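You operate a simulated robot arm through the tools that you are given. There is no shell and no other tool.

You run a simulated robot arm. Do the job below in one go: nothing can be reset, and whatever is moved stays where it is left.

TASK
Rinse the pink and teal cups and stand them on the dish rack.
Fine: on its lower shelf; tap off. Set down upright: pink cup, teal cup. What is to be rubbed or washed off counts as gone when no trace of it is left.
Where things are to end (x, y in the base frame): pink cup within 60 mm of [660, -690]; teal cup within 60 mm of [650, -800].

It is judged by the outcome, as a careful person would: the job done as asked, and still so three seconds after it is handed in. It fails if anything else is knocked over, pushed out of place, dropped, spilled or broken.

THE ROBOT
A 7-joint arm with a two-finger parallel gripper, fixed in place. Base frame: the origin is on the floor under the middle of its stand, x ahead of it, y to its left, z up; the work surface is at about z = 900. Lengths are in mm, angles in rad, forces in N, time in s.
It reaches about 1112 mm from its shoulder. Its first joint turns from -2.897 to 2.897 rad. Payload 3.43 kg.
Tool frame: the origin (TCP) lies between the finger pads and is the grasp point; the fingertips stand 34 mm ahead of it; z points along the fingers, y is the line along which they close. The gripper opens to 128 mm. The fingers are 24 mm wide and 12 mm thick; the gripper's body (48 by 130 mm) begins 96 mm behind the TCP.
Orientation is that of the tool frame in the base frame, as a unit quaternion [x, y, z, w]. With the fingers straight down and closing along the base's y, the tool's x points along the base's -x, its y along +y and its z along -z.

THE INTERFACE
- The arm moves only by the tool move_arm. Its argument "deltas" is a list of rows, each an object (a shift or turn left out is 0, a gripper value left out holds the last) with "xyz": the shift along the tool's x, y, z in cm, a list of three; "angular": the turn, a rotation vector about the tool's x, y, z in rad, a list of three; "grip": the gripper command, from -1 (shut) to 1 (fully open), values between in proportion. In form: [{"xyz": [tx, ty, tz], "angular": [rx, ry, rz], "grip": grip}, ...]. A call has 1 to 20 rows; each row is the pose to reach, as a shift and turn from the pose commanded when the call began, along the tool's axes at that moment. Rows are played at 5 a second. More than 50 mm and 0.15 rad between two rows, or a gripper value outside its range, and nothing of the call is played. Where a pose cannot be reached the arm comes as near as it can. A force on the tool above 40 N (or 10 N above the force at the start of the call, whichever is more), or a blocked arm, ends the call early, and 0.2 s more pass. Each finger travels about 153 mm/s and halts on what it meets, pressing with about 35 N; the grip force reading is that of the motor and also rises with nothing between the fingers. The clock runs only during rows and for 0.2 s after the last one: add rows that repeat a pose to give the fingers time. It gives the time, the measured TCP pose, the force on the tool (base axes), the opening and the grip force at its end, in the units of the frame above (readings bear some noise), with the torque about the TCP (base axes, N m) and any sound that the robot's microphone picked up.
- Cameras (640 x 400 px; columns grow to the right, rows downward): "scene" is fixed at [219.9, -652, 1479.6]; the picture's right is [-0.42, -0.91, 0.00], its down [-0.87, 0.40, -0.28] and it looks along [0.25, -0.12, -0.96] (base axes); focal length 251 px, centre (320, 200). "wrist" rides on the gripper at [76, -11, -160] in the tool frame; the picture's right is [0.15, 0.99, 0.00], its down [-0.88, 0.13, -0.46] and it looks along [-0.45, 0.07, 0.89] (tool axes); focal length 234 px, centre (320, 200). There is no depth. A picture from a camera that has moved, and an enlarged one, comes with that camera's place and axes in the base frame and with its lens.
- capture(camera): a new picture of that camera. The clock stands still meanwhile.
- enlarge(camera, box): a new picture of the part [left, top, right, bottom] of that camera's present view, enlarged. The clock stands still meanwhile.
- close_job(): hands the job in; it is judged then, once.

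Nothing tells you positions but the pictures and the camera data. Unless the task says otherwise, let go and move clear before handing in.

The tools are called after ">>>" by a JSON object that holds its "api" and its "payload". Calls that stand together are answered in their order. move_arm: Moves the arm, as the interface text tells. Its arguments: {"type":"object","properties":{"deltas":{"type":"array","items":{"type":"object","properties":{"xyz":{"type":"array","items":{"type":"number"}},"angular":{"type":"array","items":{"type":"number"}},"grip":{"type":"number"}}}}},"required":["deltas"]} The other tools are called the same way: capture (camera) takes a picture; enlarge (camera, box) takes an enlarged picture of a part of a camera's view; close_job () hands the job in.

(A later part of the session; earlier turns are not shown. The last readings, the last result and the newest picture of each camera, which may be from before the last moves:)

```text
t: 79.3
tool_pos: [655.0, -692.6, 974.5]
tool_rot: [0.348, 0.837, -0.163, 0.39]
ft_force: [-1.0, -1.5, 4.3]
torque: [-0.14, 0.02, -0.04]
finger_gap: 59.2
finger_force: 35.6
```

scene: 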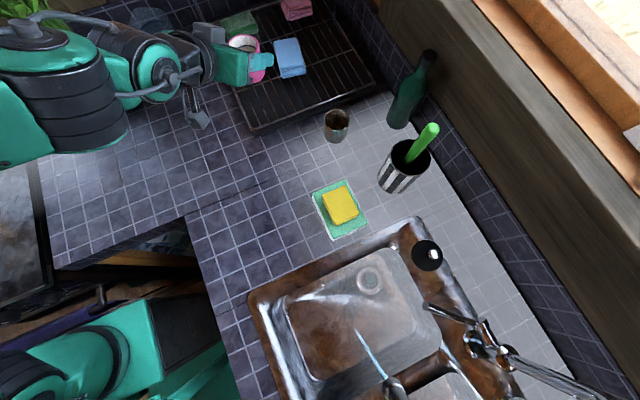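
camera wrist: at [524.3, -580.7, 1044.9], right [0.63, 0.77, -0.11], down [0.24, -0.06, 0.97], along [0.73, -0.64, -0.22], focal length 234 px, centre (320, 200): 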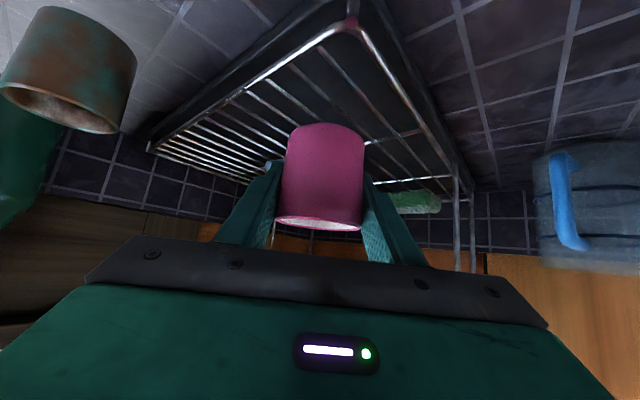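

The contact force is down to about 4 N. I'll open the fingers gradually.

>>> {"api": "move_arm", "payload": {"deltas": [{"grip": -0.05}, {"grip": 0.02}, {"grip": 0.1}, {"grip": 0.2}, {"grip": 0.28}, {"grip": 0.28}]}}

>>> {"api": "capture", "payload": {"camera": "wrist"}}

>>> {"api": "enlarge", "payload": {"camera": "scene", "box": [190, 0, 350, 140]}}

```text
t: 80.7
tool_pos: [655.1, -692.7, 976.0]
tool_rot: [0.346, 0.836, -0.162, 0.393]
ft_force: [0.0, -0.9, -0.4]
torque: [0.02, 0.03, 0.01]
finger_gap: 81.8
finger_force: 0.1
```

```text
taken
camera wrist: at [525.9, -579.6, 1019.1], right [0.63, 0.77, -0.11], down [0.24, -0.06, 0.97], along [0.73, -0.64, -0.22], focal length 234 px, centre (320, 200)
```

wrist: 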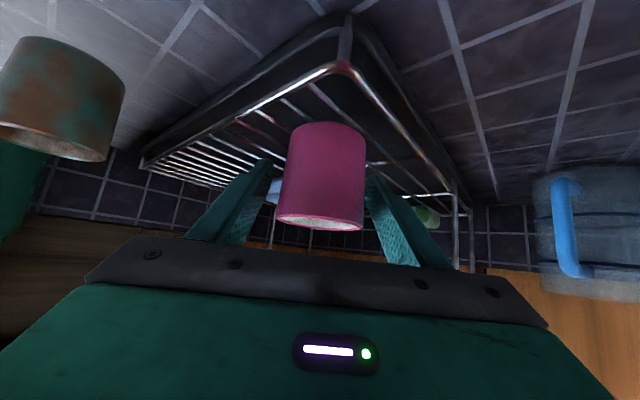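

```text
2.86 times, centred on (270, 70) of scene
camera zoom: at [219.9, -652.0, 1479.6], right [-0.42, -0.91, 0.0], down [-0.87, 0.4, -0.28], along [0.25, -0.12, -0.96], focal length 717 px, centre (463, 571)
```

zoom: 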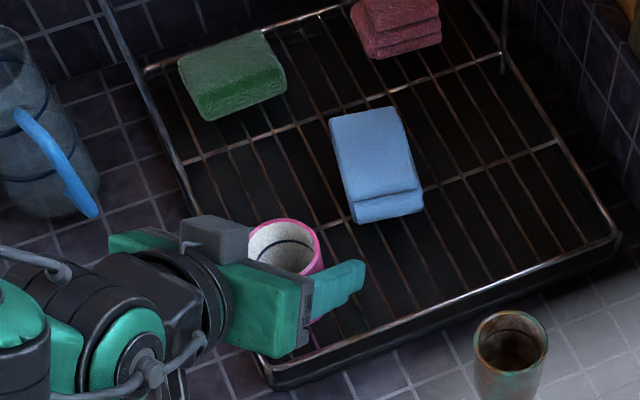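

The cup stands on the shelf, released. I'll back straight out along the tool axis.

>>> {"api": "move_arm", "payload": {"deltas": [{"xyz": [0, 0, -1.5]}, {"xyz": [0, 0, -3.5]}, {"xyz": [0, 0, -6]}, {"xyz": [0, 0, -9]}, {"xyz": [0, 0, -12]}, {"xyz": [0, 0, -15]}, {"xyz": [0, 0, -15]}]}}

>>> {"api": "capture", "payload": {"camera": "wrist"}}

>>> {"api": "capture", "payload": {"camera": "scene"}}

```text
t: 82.3
tool_pos: [570.7, -607.3, 1072.7]
tool_rot: [0.347, 0.837, -0.163, 0.392]
ft_force: [0.6, 0.9, 0.5]
torque: [-0.03, -0.03, 0.03]
finger_gap: 82.0
finger_force: 0.1
```

```text
taken
camera wrist: at [441.4, -495.3, 1116.9], right [0.63, 0.76, -0.11], down [0.24, -0.06, 0.97], along [0.73, -0.64, -0.22], focal length 234 px, centre (320, 200)
```

wrist: 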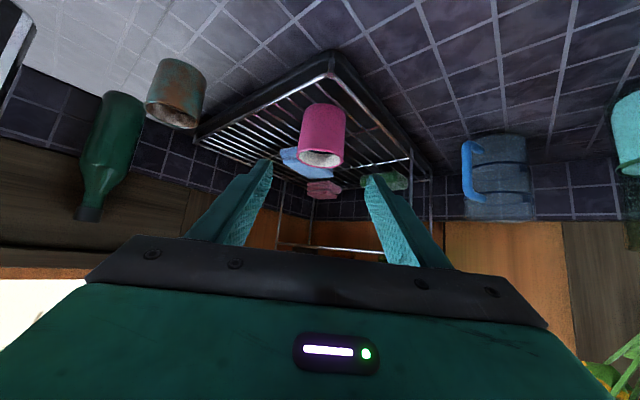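

```text
taken
```

scene: 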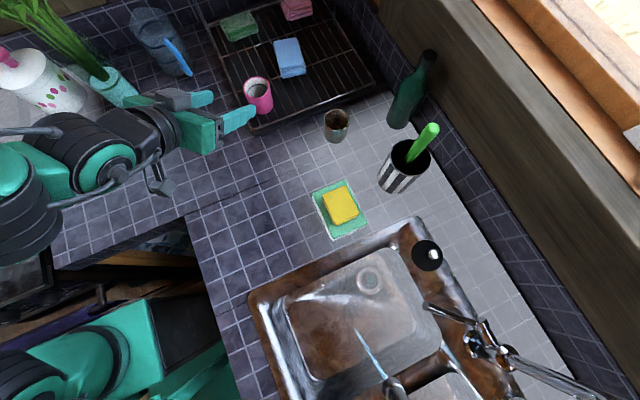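

The pink cup is standing upright on the rack at about (655,-692). Next is the teal cup's pre-grasp, keeping the same orientation.

>>> {"api": "move_arm", "payload": {"deltas": [{"xyz": [0.37, -3.27, 1.3]}, {"xyz": [0.75, -6.54, 2.6]}, {"xyz": [1.12, -9.8, 3.9]}, {"xyz": [1.49, -13.07, 5.2]}, {"xyz": [1.87, -16.34, 6.5]}, {"xyz": [2.24, -19.61, 7.81]}, {"xyz": [2.24, -19.61, 7.81]}]}}

>>> {"api": "capture", "payload": {"camera": "wrist"}}

>>> {"api": "capture", "payload": {"camera": "scene"}}

```text
t: 83.9
tool_pos: [466.7, -783.0, 1004.9]
tool_rot: [0.347, 0.836, -0.163, 0.393]
ft_force: [-0.2, -0.2, -0.4]
torque: [0.03, -0.02, 0.0]
finger_gap: 81.8
finger_force: 0.1
```

```text
taken
camera wrist: at [338.2, -669.6, 1048.0], right [0.63, 0.77, -0.11], down [0.24, -0.06, 0.97], along [0.73, -0.64, -0.22], focal length 234 px, centre (320, 200)
```

wrist: 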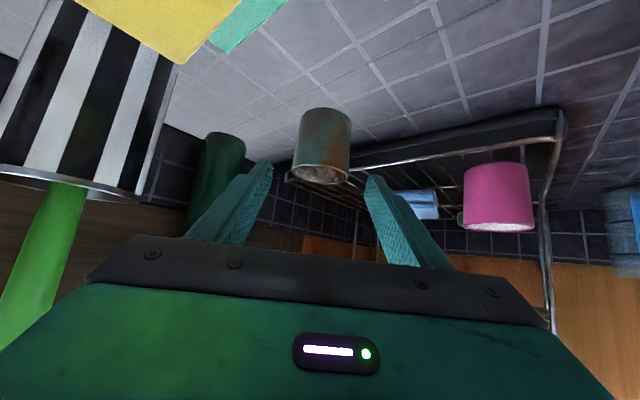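

```text
taken
```

scene: 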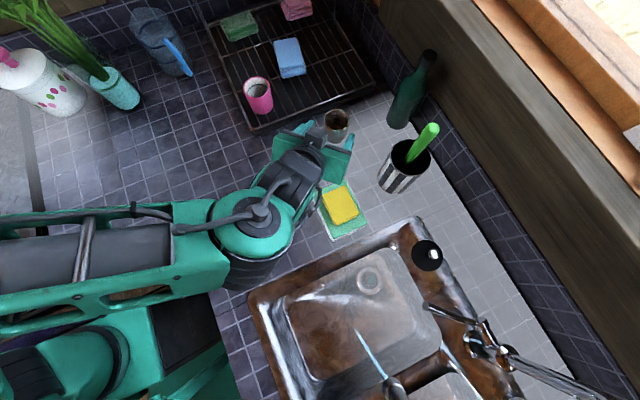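

The straight approach would bring the wrist camera near the sponge stack, so I'll yaw to an azimuth of about -60° for more clearance.

>>> {"api": "move_arm", "payload": {"deltas": [{"xyz": [-0.03, 0.56, 0.02], "angular": [0.051, 0, 0.042], "grip": 0.17}, {"xyz": [-0.06, 1.12, 0.03], "angular": [0.101, 0, 0.083]}, {"xyz": [-0.08, 1.68, 0.05], "angular": [0.152, 0, 0.125]}, {"xyz": [-0.11, 2.24, 0.06], "angular": [0.2025, 0, 0.1664]}, {"xyz": [-0.11, 2.24, 0.06], "angular": [0.2025, 0, 0.1664]}]}}

>>> {"api": "capture", "payload": {"camera": "wrist"}}

>>> {"api": "enlarge", "payload": {"camera": "scene", "box": [220, 80, 420, 240]}}

```text
t: 85.1
tool_pos: [483.6, -768.3, 1006.3]
tool_rot: [0.453, 0.784, -0.214, 0.367]
ft_force: [1.2, 0.0, -0.3]
torque: [0.0, 0.04, 0.01]
finger_gap: 74.9
finger_force: 0.0
```

```text
taken
camera wrist: at [388.6, -624.8, 1049.1], right [0.81, 0.57, -0.11], down [0.22, -0.12, 0.97], along [0.54, -0.81, -0.22], focal length 234 px, centre (320, 200)
```

wrist: 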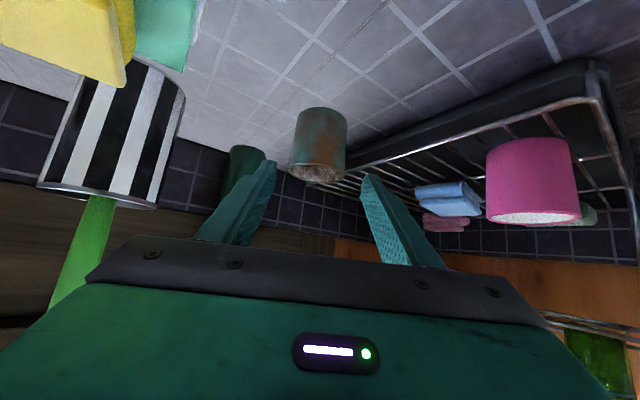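

```text
2.50 times, centred on (320, 160) of scene
camera zoom: at [219.9, -652.0, 1479.6], right [-0.42, -0.91, 0.0], down [-0.87, 0.4, -0.28], along [0.25, -0.12, -0.96], focal length 627 px, centre (320, 300)
```

zoom: 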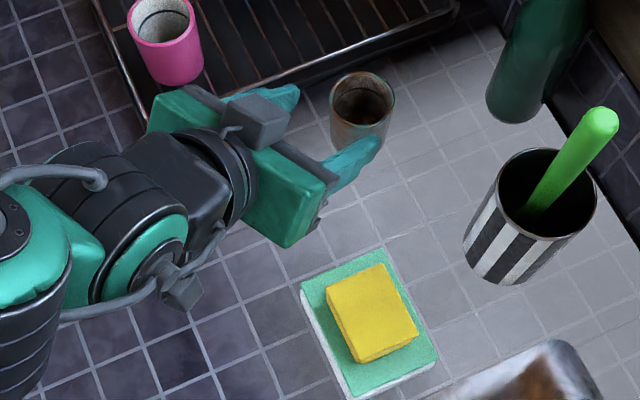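

>>> {"api": "move_arm", "payload": {"deltas": [{"xyz": [0, -0.13, 2.5]}, {"xyz": [0, -0.26, 5]}, {"xyz": [0, -0.26, 7.5]}, {"xyz": [0, -0.26, 10]}, {"xyz": [0, -0.26, 10]}]}}

>>> {"api": "capture", "payload": {"camera": "wrist"}}

>>> {"api": "enlarge", "payload": {"camera": "scene", "box": [220, 80, 420, 240]}}

```text
t: 86.3
tool_pos: [519.7, -833.1, 940.1]
tool_rot: [0.452, 0.784, -0.213, 0.367]
ft_force: [0.2, 0.0, 1.3]
torque: [0.01, -0.04, 0.02]
finger_gap: 75.2
finger_force: 0.2
```

```text
taken
camera wrist: at [425.5, -689.6, 984.7], right [0.81, 0.57, -0.11], down [0.22, -0.12, 0.97], along [0.54, -0.81, -0.22], focal length 234 px, centre (320, 200)
```

wrist: 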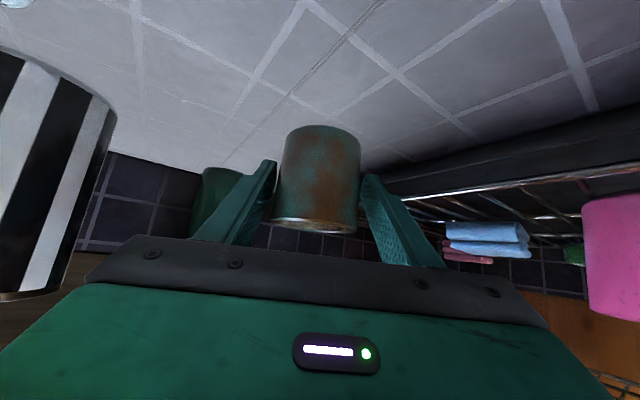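

```text
2.50 times, centred on (320, 160) of scene
camera zoom: at [219.9, -652.0, 1479.6], right [-0.42, -0.91, 0.0], down [-0.87, 0.4, -0.28], along [0.25, -0.12, -0.96], focal length 627 px, centre (320, 300)
```

zoom: 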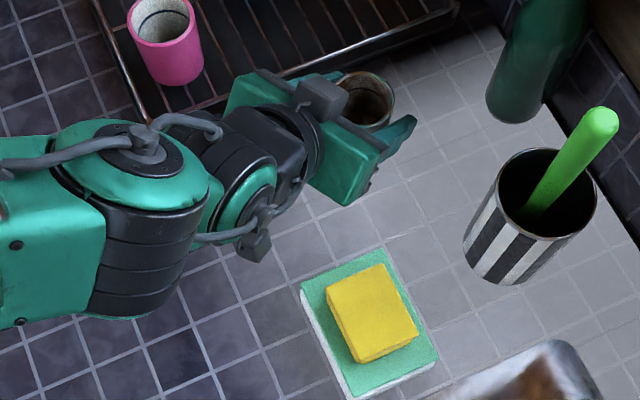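

>>> {"api": "move_arm", "payload": {"deltas": [{"xyz": [0, -0.3, 0], "grip": 0.17}, {"xyz": [0, -0.3, 0], "grip": 0.05}, {"xyz": [0, -0.3, 0], "grip": -0.05}, {"xyz": [0, -0.3, 0], "grip": -0.3}, {"xyz": [0, -0.3, 0], "grip": -0.6}, {"xyz": [0, -0.3, 0], "grip": -0.6}]}}

>>> {"api": "capture", "payload": {"camera": "wrist"}}

```text
t: 87.7
tool_pos: [516.8, -834.6, 940.2]
tool_rot: [0.453, 0.784, -0.213, 0.367]
ft_force: [0.8, 0.1, 1.0]
torque: [0.02, 0.03, 0.01]
finger_gap: 59.3
finger_force: 35.4
```

```text
taken
camera wrist: at [422.0, -691.6, 984.8], right [0.81, 0.57, -0.11], down [0.22, -0.12, 0.97], along [0.54, -0.81, -0.22], focal length 234 px, centre (320, 200)
```

wrist: 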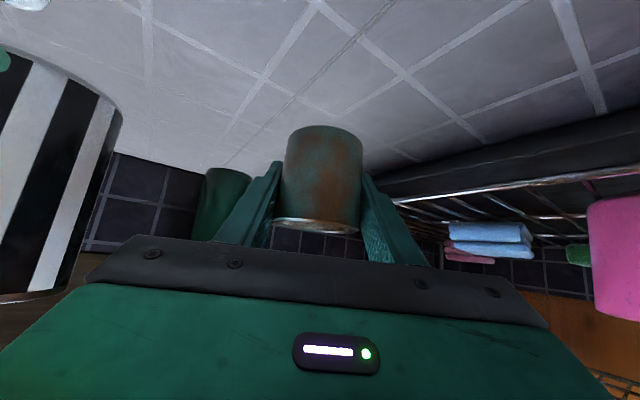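

The grip is firm at 59.3 mm. I'll lift the teal cup.

>>> {"api": "move_arm", "payload": {"deltas": [{"xyz": [-1.15, 0, -0.96]}, {"xyz": [-3.1, 0, -2.56]}, {"xyz": [-5.4, 0, -4.48]}, {"xyz": [-7.7, 0, -6.4]}, {"xyz": [-10.0, 0, -8.32]}, {"xyz": [-10.0, 0, -8.32]}]}}

>>> {"api": "capture", "payload": {"camera": "scene"}}

```text
t: 89.1
tool_pos: [517.3, -835.8, 1071.0]
tool_rot: [0.452, 0.784, -0.213, 0.367]
ft_force: [-0.6, 0.0, -1.8]
torque: [-0.02, 0.01, -0.01]
finger_gap: 59.2
finger_force: 34.7
```

```text
taken
```

scene: 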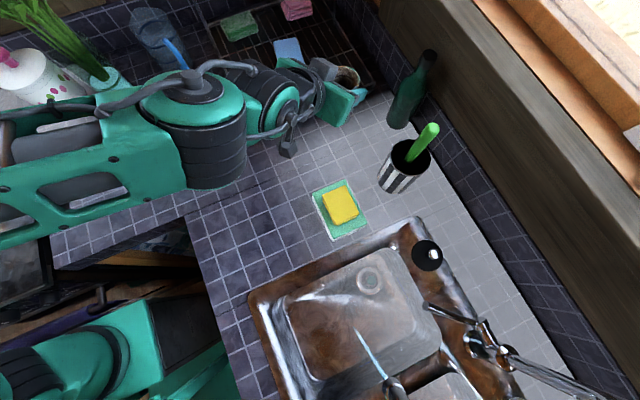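

>>> {"api": "move_arm", "payload": {"deltas": [{"xyz": [2.47, -1.01, -2.75], "angular": [0.016, 0, 0.013]}, {"xyz": [4.94, -2.02, -5.5], "angular": [0.031, 0, 0.026]}, {"xyz": [7.41, -3.02, -8.25], "angular": [0.047, 0, 0.039]}, {"xyz": [9.89, -4.03, -11.0], "angular": [0.062, 0, 0.052]}, {"xyz": [12.36, -5.04, -13.76], "angular": [0.078, 0, 0.064]}, {"xyz": [14.83, -6.05, -16.51], "angular": [0.093, 0, 0.077]}, {"xyz": [17.3, -7.05, -19.26], "angular": [0.109, 0, 0.09]}, {"xyz": [19.77, -8.06, -22.01], "angular": [0.124, 0, 0.103]}, {"xyz": [22.31, -11.23, -23.17], "angular": [0.14, 0, 0.116]}, {"xyz": [24.85, -14.4, -24.33], "angular": [0.155, 0, 0.129]}, {"xyz": [27.38, -17.56, -25.48], "angular": [0.171, 0, 0.142]}, {"xyz": [29.92, -20.73, -26.64], "angular": [0.186, 0, 0.155]}, {"xyz": [32.46, -23.9, -27.8], "angular": [0.2015, 0.001, 0.1676]}, {"xyz": [32.46, -23.9, -27.8], "angular": [0.2015, 0.001, 0.1676]}]}}

>>> {"api": "capture", "payload": {"camera": "scene"}}

>>> {"api": "capture", "payload": {"camera": "wrist"}}

```text
t: 92.1
tool_pos: [98.5, -591.4, 998.7]
tool_rot: [0.551, 0.718, -0.26, 0.336]
ft_force: [-1.1, -0.6, -0.7]
torque: [0.01, 0.02, -0.02]
finger_gap: 59.2
finger_force: 35.5
```

```text
taken
```

scene: 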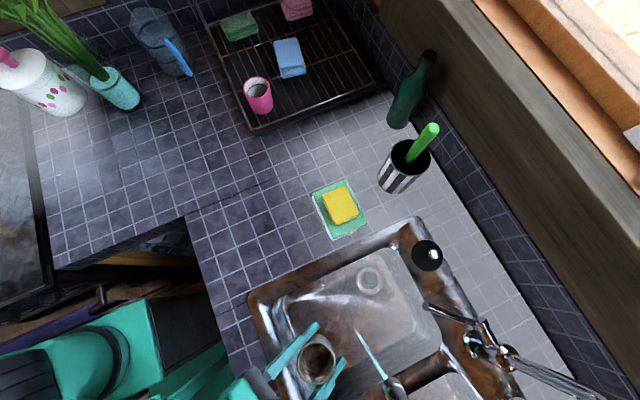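

```text
taken
camera wrist: at [43.9, -428.9, 1042.6], right [0.93, 0.35, -0.12], down [0.18, -0.17, 0.97], along [0.31, -0.92, -0.22], focal length 234 px, centre (320, 200)
```

wrist: 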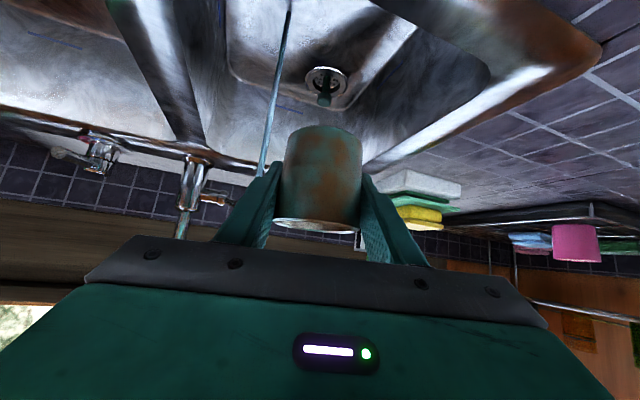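

I'll move the teal cup into the stream and hold it.

>>> {"api": "move_arm", "payload": {"deltas": [{"xyz": [-0.32, -1.55, 2.01]}, {"xyz": [-0.64, -3.1, 4.02]}, {"xyz": [-0.95, -4.64, 6.02]}, {"xyz": [-1.27, -6.19, 8.03]}, {"xyz": [-1.27, -6.19, 8.03]}, {"xyz": [-1.27, -6.19, 8.03]}, {"xyz": [-1.27, -6.19, 8.03]}, {"xyz": [-1.27, -6.19, 8.03]}, {"xyz": [-1.27, -6.19, 8.03]}, {"xyz": [-1.27, -6.19, 8.03]}, {"xyz": [-1.27, -6.19, 8.03]}, {"xyz": [-1.27, -6.19, 8.03]}, {"xyz": [-1.27, -6.19, 8.03]}, {"xyz": [-1.27, -6.19, 8.03]}, {"xyz": [-1.27, -6.19, 8.03]}, {"xyz": [-1.27, -6.19, 8.03]}, {"xyz": [-1.27, -6.19, 8.03]}, {"xyz": [-1.27, -6.19, 8.03]}, {"xyz": [-1.27, -6.19, 8.03]}, {"xyz": [-1.27, -6.19, 8.03]}]}}

>>> {"api": "enlarge", "payload": {"camera": "scene", "box": [310, 310, 440, 400]}}

>>> {"api": "enlarge", "payload": {"camera": "wrist", "box": [250, 110, 390, 240]}}

```text
t: 96.3
tool_pos: [57.0, -674.5, 958.8]
tool_rot: [0.552, 0.718, -0.26, 0.335]
ft_force: [1.0, 0.3, -2.4]
torque: [-0.01, -0.04, -0.03]
finger_gap: 59.3
finger_force: 35.0
```

```text
4.44 times, centred on (375, 355) of scene
camera zoom: at [219.9, -652.0, 1479.6], right [-0.42, -0.91, 0.0], down [-0.87, 0.4, -0.28], along [0.25, -0.12, -0.96], focal length 1115 px, centre (76, -489)
```

zoom: 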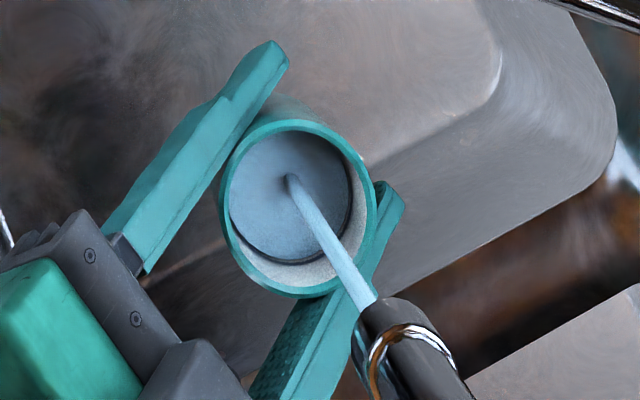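

```text
3.08 times, centred on (320, 175) of wrist
camera zoom: at [2.9, -512.6, 1002.0], right [0.93, 0.35, -0.11], down [0.18, -0.17, 0.97], along [0.31, -0.92, -0.22], focal length 720 px, centre (320, 277)
```

zoom: 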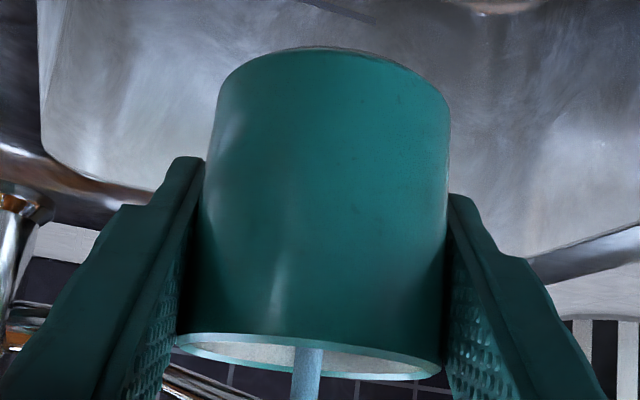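

>>> {"api": "move_arm", "payload": {"deltas": [{}, {}, {}, {}, {}, {}, {}, {}, {}, {}, {}, {}, {}, {}, {}, {}, {}, {}, {}, {}]}}

>>> {"api": "move_arm", "payload": {"deltas": [{}, {}, {}, {}, {}, {}, {}, {}, {}, {}, {}, {}, {}, {}, {}, {}, {}, {}, {}, {}]}}

>>> {"api": "enlarge", "payload": {"camera": "scene", "box": [310, 310, 440, 400]}}

>>> {"api": "enlarge", "payload": {"camera": "wrist", "box": [250, 110, 390, 240]}}

```text
t: 100.5
tool_pos: [57.7, -674.8, 958.8]
tool_rot: [0.552, 0.718, -0.259, 0.335]
ft_force: [1.2, 0.2, -2.2]
torque: [-0.04, 0.0, -0.01]
finger_gap: 58.9
finger_force: 35.2
```

```text
t: 104.7
tool_pos: [56.8, -674.5, 958.8]
tool_rot: [0.551, 0.719, -0.259, 0.336]
ft_force: [0.1, 0.1, -0.8]
torque: [-0.04, -0.03, 0.02]
finger_gap: 59.1
finger_force: 34.9
```

```text
4.44 times, centred on (375, 355) of scene
camera zoom: at [219.9, -652.0, 1479.6], right [-0.42, -0.91, 0.0], down [-0.87, 0.4, -0.28], along [0.25, -0.12, -0.96], focal length 1115 px, centre (76, -489)
```

zoom: 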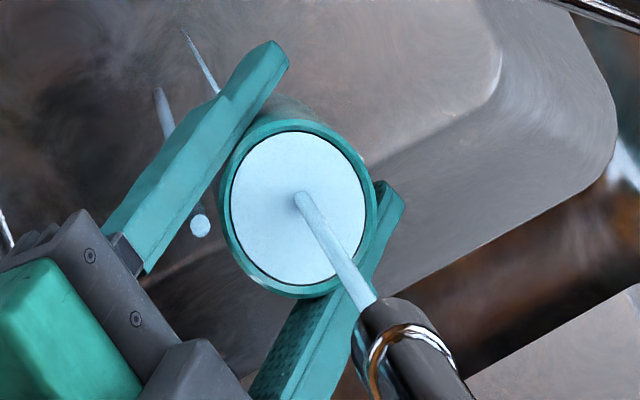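

```text
3.08 times, centred on (320, 175) of wrist
camera zoom: at [3.0, -512.6, 1002.0], right [0.93, 0.35, -0.11], down [0.18, -0.17, 0.97], along [0.31, -0.92, -0.22], focal length 720 px, centre (320, 277)
```

zoom: 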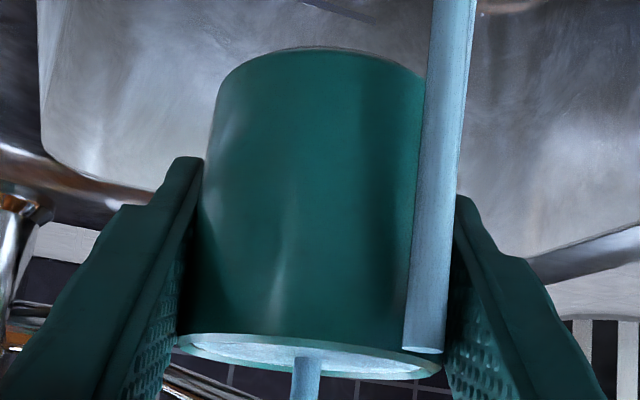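

The teal cup is clean and overflowing into the bowl. I'll pour it out the same way as the pink one.

>>> {"api": "move_arm", "payload": {"deltas": [{"xyz": [-0.44, 1.1, -0.55], "angular": [0, -0.05, 0]}, {"xyz": [-0.87, 2.2, -1.1], "angular": [0, -0.1, 0]}, {"xyz": [-1.3, 3.3, -1.65], "angular": [0, -0.15, 0]}, {"xyz": [-1.75, 4.4, -2.2], "angular": [0, -0.2, 0]}, {"xyz": [-2.2, 5.5, -2.75], "angular": [0, -0.27, 0]}, {"xyz": [-2.62, 6.56, -3.3], "angular": [0, -0.34, 0]}, {"xyz": [-2.62, 6.56, -3.3], "angular": [0, -0.34, 0]}]}}

>>> {"api": "move_arm", "payload": {"deltas": [{"angular": [0, 0, -0.14]}, {"angular": [0, 0, -0.28]}, {"angular": [0, 0, -0.42]}, {"angular": [0, 0, -0.56]}, {"angular": [0, 0, -0.7]}, {"angular": [0, 0, -0.84]}, {"angular": [0, 0, -0.98]}, {"angular": [0, 0, -1.12]}, {"angular": [0, 0, -1.26]}, {"angular": [0, 0, -1.4]}, {"angular": [0, 0, -1.54]}, {"angular": [0, 0, -1.68]}, {"angular": [0, 0, -1.82]}, {"angular": [0, 0, -1.96]}, {"angular": [0, 0, -2.1]}, {"angular": [0, 0, -2.18]}, {"angular": [0, 0, -2.18]}, {"angular": [0, 0, -2.18]}, {"angular": [0, 0, -2.18]}]}}

>>> {"api": "capture", "payload": {"camera": "scene"}}

```text
t: 106.3
tool_pos: [119.8, -649.3, 999.2]
tool_rot: [0.5, 0.651, -0.349, 0.452]
ft_force: [0.0, 0.5, -2.8]
torque: [0.02, 0.0, 0.0]
finger_gap: 59.3
finger_force: 34.9
```

```text
t: 110.3
tool_pos: [119.4, -649.8, 1000.1]
tool_rot: [-0.347, 0.744, -0.562, -0.1]
ft_force: [0.1, 0.5, -1.0]
torque: [0.02, 0.0, 0.01]
finger_gap: 58.9
finger_force: 34.9
```

```text
taken
```

scene: 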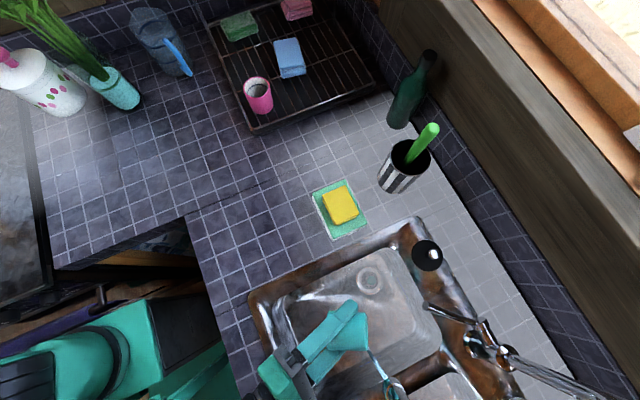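

>>> {"api": "move_arm", "payload": {"deltas": [{"angular": [0, 0, 0.14]}, {"angular": [0, 0, 0.28]}, {"angular": [0, 0, 0.42]}, {"angular": [0, 0, 0.56]}, {"angular": [0, 0, 0.7]}, {"angular": [0, 0, 0.84]}, {"angular": [0, 0, 0.98]}, {"angular": [0, 0, 1.12]}, {"angular": [0, 0, 1.26]}, {"angular": [0, 0, 1.4]}, {"angular": [0, 0, 1.54]}, {"angular": [0, 0, 1.68]}, {"angular": [0, 0, 1.82]}, {"angular": [0, 0, 1.96]}, {"angular": [0, 0, 2.1]}, {"angular": [0, 0, 2.18]}, {"angular": [0, 0, 2.18]}]}}

>>> {"api": "move_arm", "payload": {"deltas": [{"angular": [0, 0.1, 0]}, {"angular": [0, 0.2, 0]}, {"angular": [0, 0.3, 0]}, {"angular": [0, 0.34, 0]}, {"angular": [0, 0.34, 0]}]}}

>>> {"api": "enlarge", "payload": {"camera": "scene", "box": [290, 290, 410, 370]}}

>>> {"api": "capture", "payload": {"camera": "wrist"}}

```text
t: 113.9
tool_pos: [119.0, -649.2, 1000.0]
tool_rot: [0.499, 0.651, -0.349, 0.454]
ft_force: [0.1, -0.3, -2.2]
torque: [0.01, -0.02, 0.02]
finger_gap: 58.6
finger_force: 34.9
```

```text
t: 115.1
tool_pos: [119.0, -648.4, 1000.6]
tool_rot: [0.551, 0.719, -0.259, 0.336]
ft_force: [0.3, -0.2, -0.3]
torque: [0.03, -0.01, -0.03]
finger_gap: 59.4
finger_force: 34.6
```

```text
5.00 times, centred on (350, 330) of scene
camera zoom: at [219.9, -652.0, 1479.6], right [-0.42, -0.91, 0.0], down [-0.87, 0.4, -0.28], along [0.25, -0.12, -0.96], focal length 1254 px, centre (170, -450)
```

zoom: 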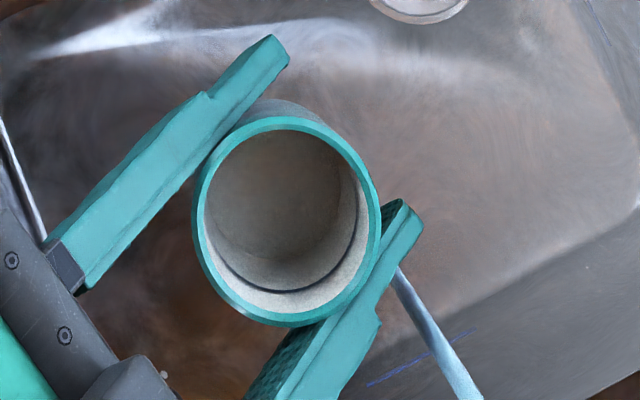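

```text
taken
camera wrist: at [63.8, -486.2, 1044.0], right [0.93, 0.34, -0.12], down [0.18, -0.17, 0.97], along [0.31, -0.92, -0.22], focal length 234 px, centre (320, 200)
```

wrist: 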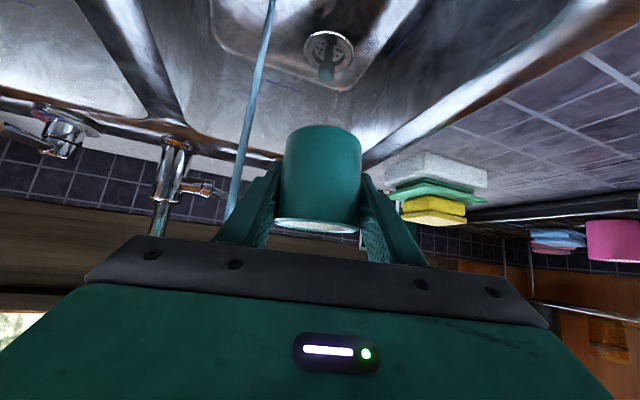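

The teal cup is clean and empty. I'll carry it to a hover above the rack near (638,-804), turning to point more along +x so the fingers stay clear of the blue cloth.

>>> {"api": "move_arm", "payload": {"deltas": [{"xyz": [-1.72, 3.54, -0.41], "angular": [-0.054, 0, -0.045]}, {"xyz": [-3.44, 7.07, -0.82], "angular": [-0.107, 0, -0.089]}, {"xyz": [-5.17, 10.61, -1.24], "angular": [-0.161, 0, -0.134]}, {"xyz": [-6.89, 14.14, -1.65], "angular": [-0.215, 0, -0.178]}, {"xyz": [-8.61, 17.68, -2.06], "angular": [-0.268, 0, -0.223]}, {"xyz": [-10.23, 20.51, -0.2], "angular": [-0.322, 0, -0.268]}, {"xyz": [-11.84, 23.34, 1.67], "angular": [-0.375, 0, -0.312]}, {"xyz": [-13.46, 26.18, 3.53], "angular": [-0.429, 0, -0.357]}, {"xyz": [-15.07, 29.01, 5.39], "angular": [-0.483, 0, -0.401]}, {"xyz": [-16.69, 31.84, 7.26], "angular": [-0.536, 0, -0.446]}, {"xyz": [-18.31, 34.67, 9.12], "angular": [-0.59, 0, -0.491]}, {"xyz": [-19.92, 37.5, 10.98], "angular": [-0.644, 0, -0.535]}, {"xyz": [-21.54, 40.34, 12.84], "angular": [-0.697, 0, -0.58]}, {"xyz": [-23.15, 43.17, 14.71], "angular": [-0.751, 0, -0.624]}, {"xyz": [-24.77, 46.0, 16.57], "angular": [-0.8045, 0, -0.669]}, {"xyz": [-24.77, 46.0, 16.57], "angular": [-0.8045, 0, -0.669]}]}}

>>> {"api": "capture", "payload": {"camera": "scene"}}

>>> {"api": "capture", "payload": {"camera": "wrist"}}

```text
t: 118.5
tool_pos: [638.3, -807.7, 1086.4]
tool_rot: [0.12, 0.898, -0.057, 0.419]
ft_force: [-0.7, -0.6, -1.3]
torque: [-0.01, 0.02, 0.02]
finger_gap: 59.0
finger_force: 35.1
```

```text
taken
```

scene: 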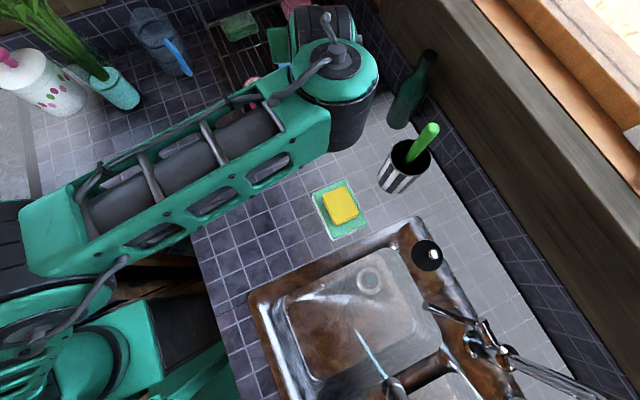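

```text
taken
camera wrist: at [470.9, -775.2, 1130.2], right [0.17, 0.98, -0.11], down [0.24, 0.07, 0.97], along [0.96, -0.19, -0.22], focal length 234 px, centre (320, 200)
```

wrist: 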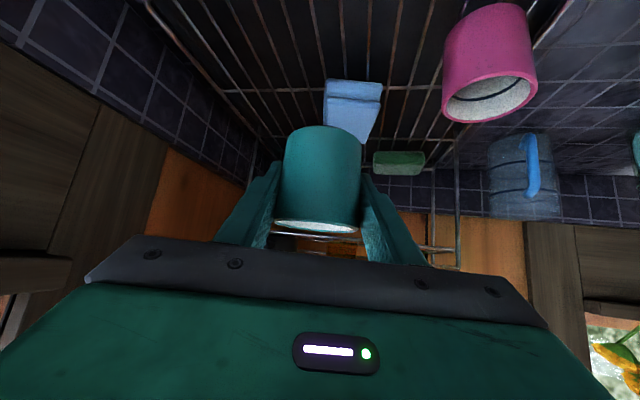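

The hover pose is reachable and clear; the blue cloth's front edge is at x≈702, beyond the fingertips. I'll lower toward the shelf.

>>> {"api": "move_arm", "payload": {"deltas": [{"xyz": [1.76, 0.1, 1.58]}, {"xyz": [3.5, 0.2, 3.15]}, {"xyz": [5.3, 0.3, 4.73]}, {"xyz": [6.4, 0.36, 5.74]}, {"xyz": [7.03, 0.41, 6.3]}, {"xyz": [7.03, 0.41, 6.3]}]}}

>>> {"api": "capture", "payload": {"camera": "wrist"}}

>>> {"api": "capture", "payload": {"camera": "scene"}}

```text
t: 119.9
tool_pos: [639.2, -802.3, 988.0]
tool_rot: [0.12, 0.898, -0.057, 0.419]
ft_force: [-0.1, -0.3, -1.0]
torque: [0.03, -0.04, -0.01]
finger_gap: 59.0
finger_force: 34.6
```

```text
taken
camera wrist: at [470.1, -769.9, 1032.5], right [0.17, 0.98, -0.11], down [0.24, 0.07, 0.97], along [0.96, -0.19, -0.22], focal length 234 px, centre (320, 200)
```

wrist: 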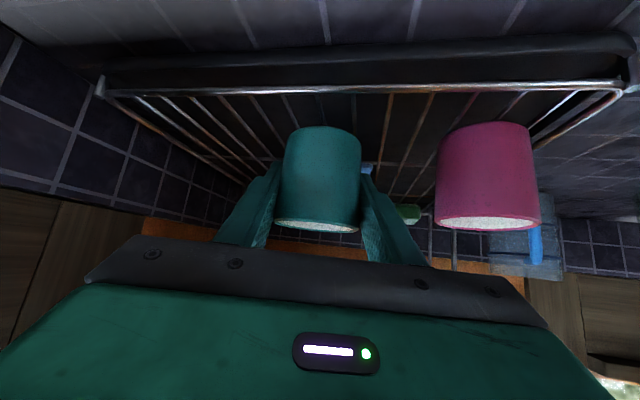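

```text
taken
```

scene: 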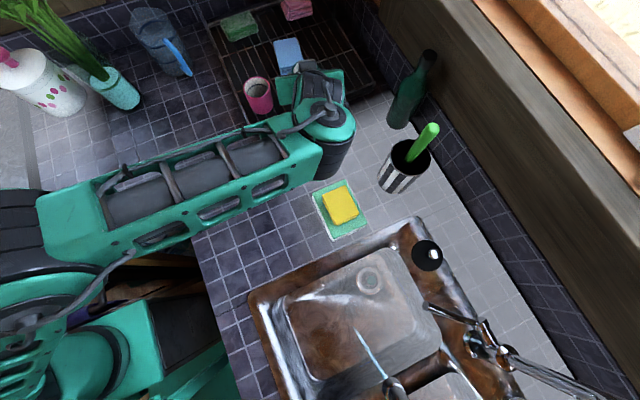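

>>> {"api": "move_arm", "payload": {"deltas": [{"xyz": [0.27, 0, 0.22]}, {"xyz": [0.54, 0, 0.45]}, {"xyz": [0.77, 0, 0.64]}, {"xyz": [0.77, 0, 0.64]}]}}

>>> {"api": "move_arm", "payload": {"deltas": [{"xyz": [0.12, 0, 0.1]}, {"xyz": [0.23, 0, 0.19]}, {"xyz": [0.31, 0, 0.26]}, {"xyz": [0.31, 0, 0.26]}]}}

```text
t: 120.9
tool_pos: [639.9, -803.2, 978.3]
tool_rot: [0.12, 0.898, -0.056, 0.42]
ft_force: [0.0, 0.5, -0.9]
torque: [-0.01, -0.04, 0.02]
finger_gap: 59.1
finger_force: 35.1
```

```text
t: 121.9
tool_pos: [641.8, -804.2, 974.3]
tool_rot: [0.119, 0.898, -0.056, 0.42]
ft_force: [0.3, 0.3, -1.0]
torque: [0.0, 0.04, -0.02]
finger_gap: 58.8
finger_force: 35.4
```

>>> {"api": "move_arm", "payload": {"deltas": [{"xyz": [0.08, 0, 0.06]}, {"xyz": [0.15, 0, 0.13]}, {"xyz": [0.15, 0, 0.13]}]}}

>>> {"api": "enlarge", "payload": {"camera": "wrist", "box": [220, 80, 420, 240]}}

```text
t: 122.7
tool_pos: [641.9, -804.6, 973.2]
tool_rot: [0.119, 0.897, -0.057, 0.421]
ft_force: [1.7, -1.0, 5.0]
torque: [0.05, -0.11, -0.05]
finger_gap: 58.8
finger_force: 35.0
```

```text
2.50 times, centred on (320, 160) of wrist
camera zoom: at [473.3, -770.6, 1017.4], right [0.17, 0.98, -0.11], down [0.24, 0.07, 0.97], along [0.96, -0.19, -0.22], focal length 585 px, centre (320, 300)
```

zoom: 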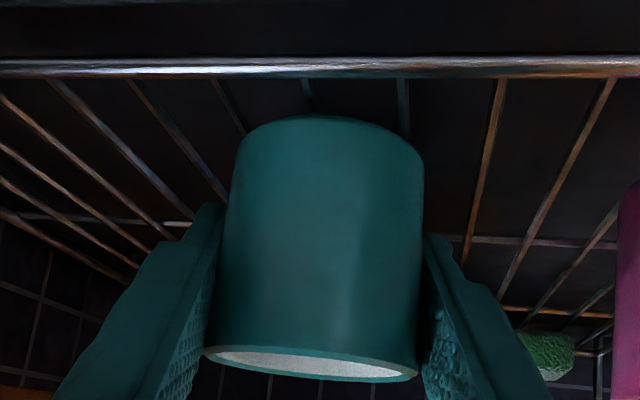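

The cup touches the shelf lightly (5 N), clear of the front rail. I'll release gradually.

>>> {"api": "move_arm", "payload": {"deltas": [{"grip": -0.05}, {"grip": 0.02}, {"grip": 0.1}, {"grip": 0.17}, {"grip": 0.22}, {"grip": 0.22}]}}

>>> {"api": "capture", "payload": {"camera": "wrist"}}

```text
t: 124.1
tool_pos: [641.2, -803.9, 973.1]
tool_rot: [0.12, 0.898, -0.057, 0.42]
ft_force: [-0.2, -0.6, 0.5]
torque: [0.02, 0.02, 0.04]
finger_gap: 78.3
finger_force: 0.2
```

```text
taken
camera wrist: at [473.2, -770.6, 1016.7], right [0.17, 0.98, -0.11], down [0.24, 0.07, 0.97], along [0.96, -0.19, -0.22], focal length 234 px, centre (320, 200)
```

wrist: 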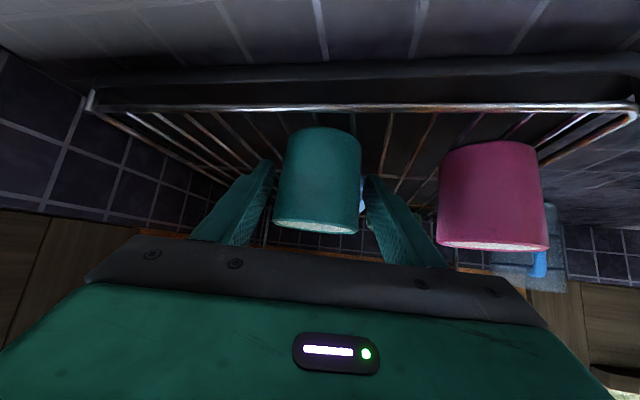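

>>> {"api": "move_arm", "payload": {"deltas": [{"xyz": [0, 0, -1.5]}, {"xyz": [0, 0, -3.5]}, {"xyz": [0, 0, -6]}, {"xyz": [0, 0, -9]}, {"xyz": [0, 0, -12]}, {"xyz": [0, 0, -16]}, {"xyz": [0, 0, -16]}]}}

>>> {"api": "capture", "payload": {"camera": "wrist"}}

>>> {"api": "capture", "payload": {"camera": "scene"}}

```text
t: 125.7
tool_pos: [523.1, -768.2, 1074.0]
tool_rot: [0.119, 0.898, -0.056, 0.419]
ft_force: [0.5, -0.2, -0.6]
torque: [0.03, 0.03, 0.02]
finger_gap: 78.3
finger_force: 0.0
```

```text
taken
camera wrist: at [354.3, -735.3, 1118.5], right [0.17, 0.98, -0.11], down [0.24, 0.07, 0.97], along [0.96, -0.19, -0.22], focal length 234 px, centre (320, 200)
```

wrist: 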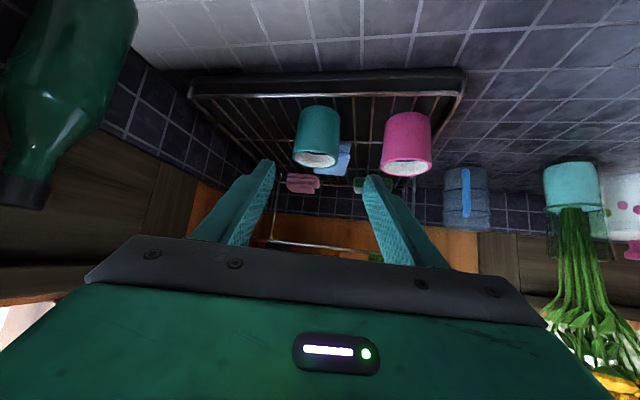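

```text
taken
```

scene: 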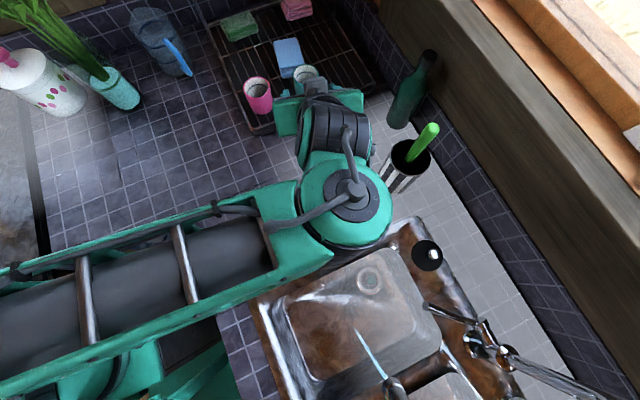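

Both cups stand on the rack. Next I'll retreat toward the middle to close the tap.

>>> {"api": "move_arm", "payload": {"deltas": [{"xyz": [1.0, 1.36, -3.07], "angular": [0.033, 0, 0.028]}, {"xyz": [2.0, 2.71, -6.14], "angular": [0.067, 0, 0.056]}, {"xyz": [3.0, 4.07, -9.21], "angular": [0.1, 0, 0.084]}, {"xyz": [4.0, 5.43, -12.29], "angular": [0.134, 0, 0.112]}, {"xyz": [5.0, 6.78, -15.36], "angular": [0.167, 0, 0.14]}, {"xyz": [6.0, 8.14, -18.43], "angular": [0.2, 0, 0.168]}, {"xyz": [7.0, 9.5, -21.5], "angular": [0.234, 0, 0.196]}, {"xyz": [8.03, 10.85, -24.57], "angular": [0.2674, 0.001, 0.2239]}, {"xyz": [8.03, 10.85, -24.57], "angular": [0.2674, 0.001, 0.2239]}]}}

>>> {"api": "capture", "payload": {"camera": "scene"}}

>>> {"api": "capture", "payload": {"camera": "wrist"}}

```text
t: 127.7
tool_pos: [322.4, -600.4, 1170.2]
tool_rot: [0.273, 0.864, -0.127, 0.402]
ft_force: [0.9, -0.6, 0.0]
torque: [0.03, 0.04, 0.02]
finger_gap: 78.1
finger_force: 0.1
```

```text
taken
```

scene: 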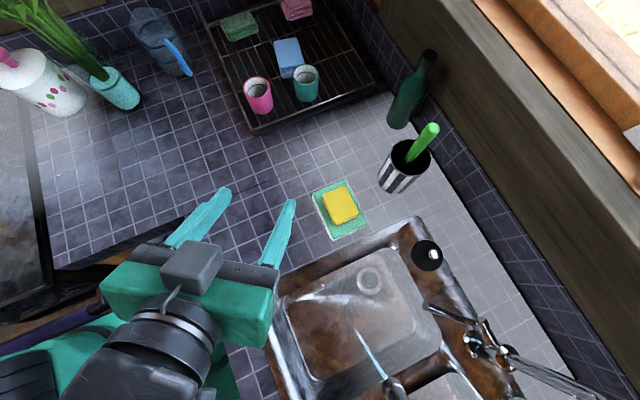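

```text
taken
camera wrist: at [175.7, -511.6, 1214.5], right [0.49, 0.86, -0.11], down [0.25, -0.02, 0.97], along [0.83, -0.5, -0.23], focal length 234 px, centre (320, 200)
```

wrist: 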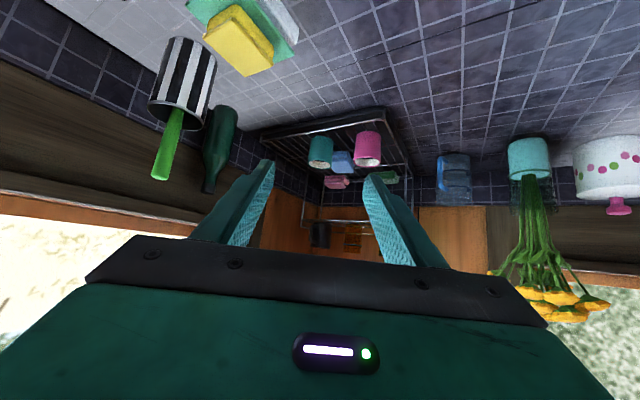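

>>> {"api": "enlarge", "payload": {"camera": "scene", "box": [200, 0, 390, 140]}}

>>> {"api": "enlarge", "payload": {"camera": "wrist", "box": [280, 110, 420, 200]}}

>>> {"api": "enlarge", "payload": {"camera": "scene", "box": [380, 280, 540, 380]}}

```text
2.86 times, centred on (295, 70) of scene
camera zoom: at [219.9, -652.0, 1479.6], right [-0.42, -0.91, 0.0], down [-0.87, 0.4, -0.28], along [0.25, -0.12, -0.96], focal length 717 px, centre (391, 571)
```

zoom: 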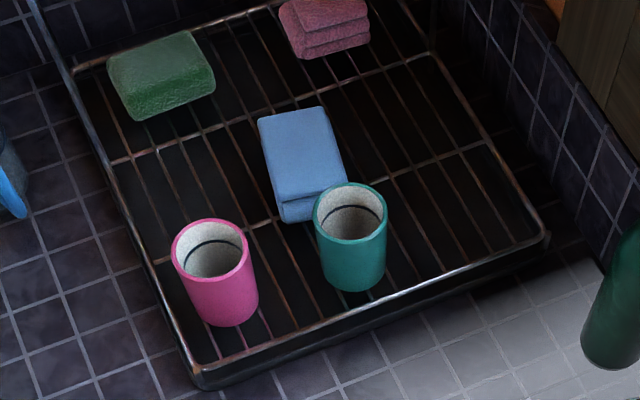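

```text
4.44 times, centred on (350, 155) of wrist
camera zoom: at [175.7, -511.6, 1214.5], right [0.49, 0.86, -0.11], down [0.25, -0.02, 0.97], along [0.83, -0.5, -0.23], focal length 1041 px, centre (187, 400)
```

zoom: 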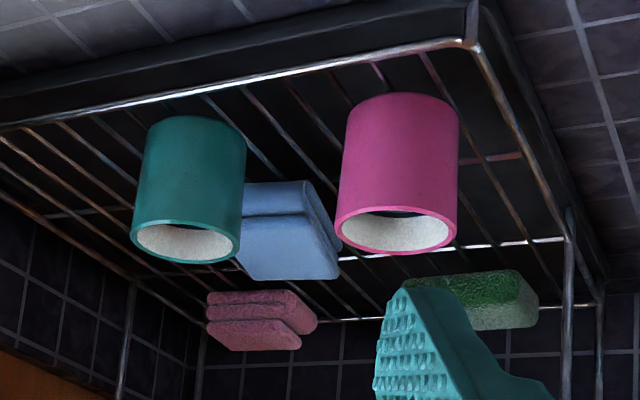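

```text
4.00 times, centred on (460, 330) of scene
camera zoom: at [219.9, -652.0, 1479.6], right [-0.42, -0.91, 0.0], down [-0.87, 0.4, -0.28], along [0.25, -0.12, -0.96], focal length 1004 px, centre (-240, -320)
```

zoom: 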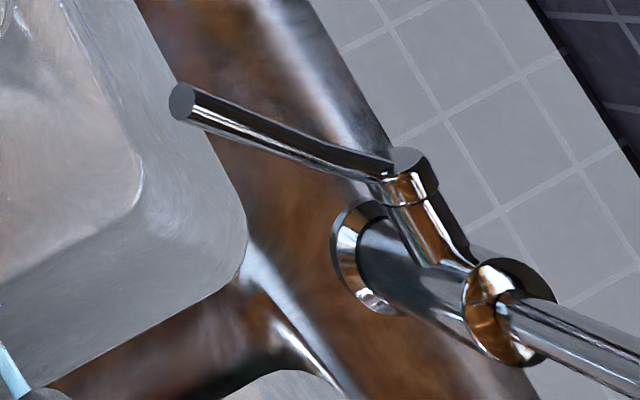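

Both cups are upright and clean on the rack. Now I'll rotate back to the lever-facing pose with nearly closed fingers.

>>> {"api": "move_arm", "payload": {"deltas": [{"xyz": [0.21, -0.69, 0.03], "angular": [0.001, 0.092, -0.091], "grip": -0.875}, {"xyz": [0.43, -1.37, 0.07], "angular": [0.001, 0.185, -0.182]}, {"xyz": [0.64, -2.06, 0.1], "angular": [0.002, 0.277, -0.273]}, {"xyz": [0.86, -2.74, 0.14], "angular": [0.002, 0.37, -0.364]}, {"xyz": [1.07, -3.43, 0.17], "angular": [0.003, 0.462, -0.455]}, {"xyz": [1.29, -4.11, 0.21], "angular": [0.003, 0.555, -0.546]}, {"xyz": [1.5, -4.8, 0.24], "angular": [0.004, 0.647, -0.637]}, {"xyz": [1.72, -5.48, 0.28], "angular": [0.004, 0.74, -0.728]}, {"xyz": [1.93, -6.17, 0.31], "angular": [0.005, 0.832, -0.818]}, {"xyz": [2.14, -6.85, 0.34], "angular": [0.005, 0.924, -0.909]}, {"xyz": [2.36, -7.54, 0.38], "angular": [0.006, 1.017, -1.0]}, {"xyz": [2.57, -8.22, 0.41], "angular": [0.006, 1.109, -1.091]}, {"xyz": [2.79, -8.91, 0.45], "angular": [0.007, 1.202, -1.182]}, {"xyz": [3.0, -9.59, 0.48], "angular": [0.007, 1.294, -1.273]}, {"xyz": [3.22, -10.28, 0.52], "angular": [0.008, 1.387, -1.364]}, {"xyz": [3.43, -10.96, 0.55], "angular": [0.008, 1.479, -1.455]}, {"xyz": [3.43, -10.96, 0.55], "angular": [0.008, 1.479, -1.455]}]}}

>>> {"api": "capture", "payload": {"camera": "wrist"}}

>>> {"api": "capture", "payload": {"camera": "scene"}}

```text
t: 131.3
tool_pos: [242.3, -683.4, 1142.0]
tool_rot: [-0.303, 0.851, -0.144, -0.404]
ft_force: [0.3, -0.3, -0.3]
torque: [0.02, -0.03, 0.04]
finger_gap: 8.0
finger_force: 0.1
```

```text
taken
camera wrist: at [308.1, -644.7, 1301.2], right [-0.7, 0.71, 0.11], down [0.62, 0.68, -0.39], along [-0.36, -0.2, -0.91], focal length 234 px, centre (320, 200)
```

wrist: 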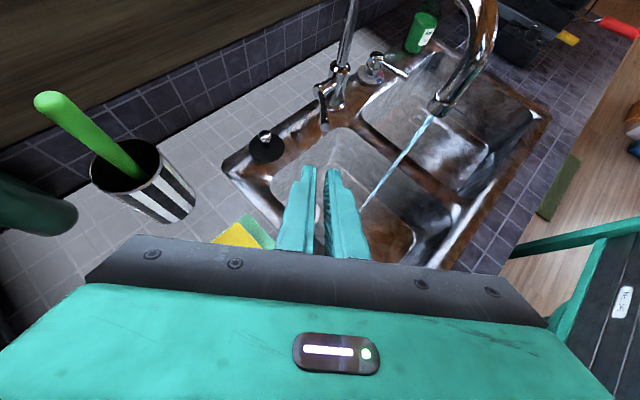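

```text
taken
```

scene: 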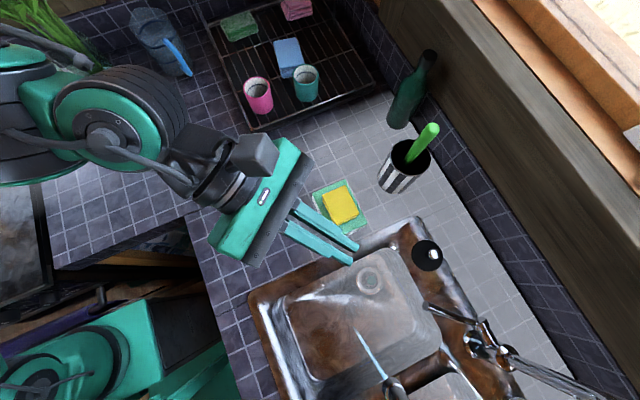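

>>> {"api": "enlarge", "payload": {"camera": "wrist", "box": [250, 40, 410, 140]}}

>>> {"api": "enlarge", "payload": {"camera": "scene", "box": [380, 280, 540, 380]}}

```text
4.00 times, centred on (330, 90) of wrist
camera zoom: at [308.1, -644.7, 1301.2], right [-0.7, 0.71, 0.11], down [0.62, 0.68, -0.39], along [-0.36, -0.2, -0.91], focal length 937 px, centre (280, 640)
```

zoom: 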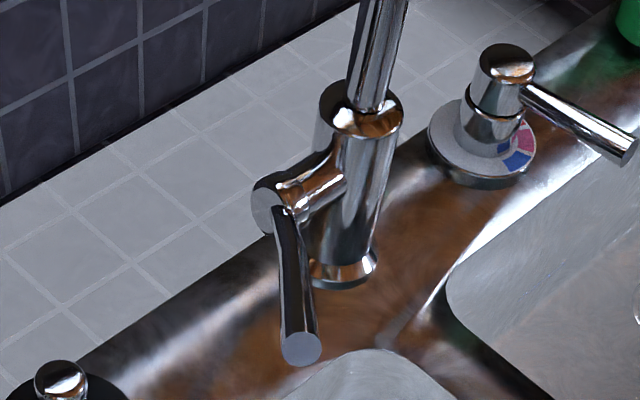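

```text
4.00 times, centred on (460, 330) of scene
camera zoom: at [219.9, -652.0, 1479.6], right [-0.42, -0.91, 0.0], down [-0.87, 0.4, -0.28], along [0.25, -0.12, -0.96], focal length 1004 px, centre (-240, -320)
```

zoom: 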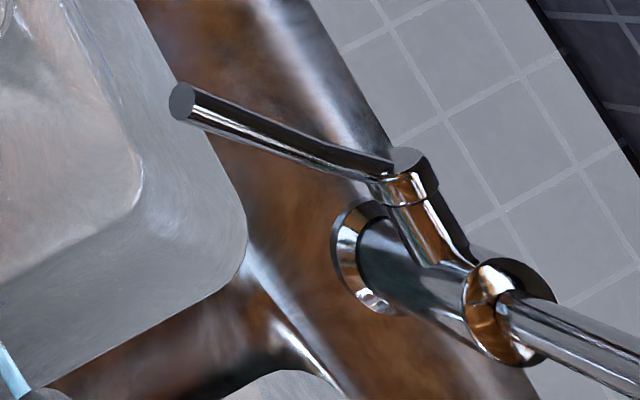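

The lever is raised, with its tip at about (94,-795,1008). I'll bring the fingertips above it, 20 mm clear.

>>> {"api": "move_arm", "payload": {"deltas": [{"xyz": [1.44, 0.06, 3.13]}, {"xyz": [2.88, 0.12, 6.25]}, {"xyz": [4.32, 0.17, 9.38]}, {"xyz": [5.76, 0.23, 12.51]}, {"xyz": [5.76, 0.23, 15.2]}, {"xyz": [5.76, 0.23, 17.9]}, {"xyz": [5.75, 0.24, 20.5]}, {"xyz": [5.75, 0.24, 20.5]}]}}

>>> {"api": "capture", "payload": {"camera": "wrist"}}

>>> {"api": "enlarge", "payload": {"camera": "scene", "box": [340, 230, 540, 355]}}

```text
t: 133.1
tool_pos: [90.5, -802.7, 1054.9]
tool_rot: [-0.303, 0.851, -0.144, -0.403]
ft_force: [0.4, -1.0, -0.8]
torque: [0.01, -0.01, -0.03]
finger_gap: 7.8
finger_force: 0.0
```

```text
taken
camera wrist: at [155.4, -763.6, 1214.4], right [-0.7, 0.71, 0.11], down [0.62, 0.68, -0.39], along [-0.35, -0.2, -0.91], focal length 234 px, centre (320, 200)
```

wrist: 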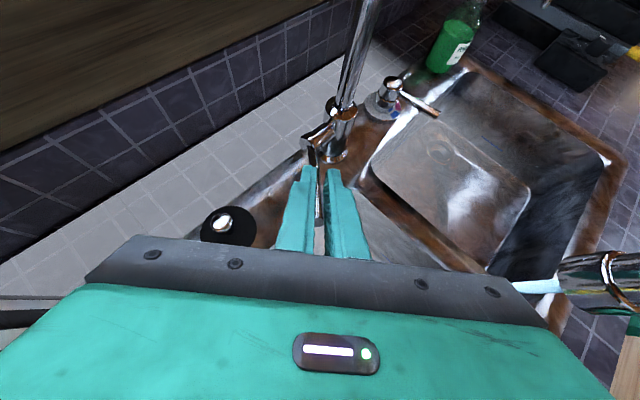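

```text
3.20 times, centred on (440, 292) of scene
camera zoom: at [219.9, -652.0, 1479.6], right [-0.42, -0.91, 0.0], down [-0.87, 0.4, -0.28], along [0.25, -0.12, -0.96], focal length 803 px, centre (-64, -96)
```

zoom: 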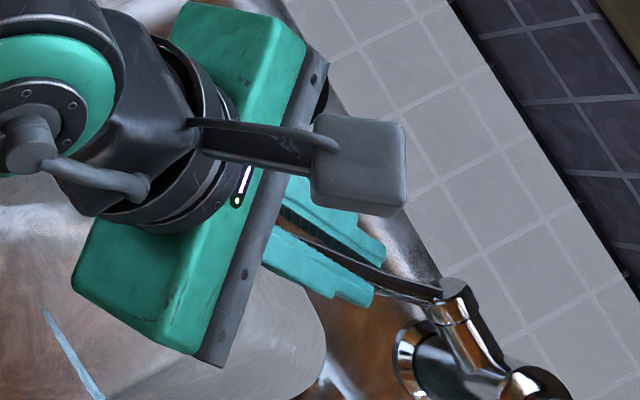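

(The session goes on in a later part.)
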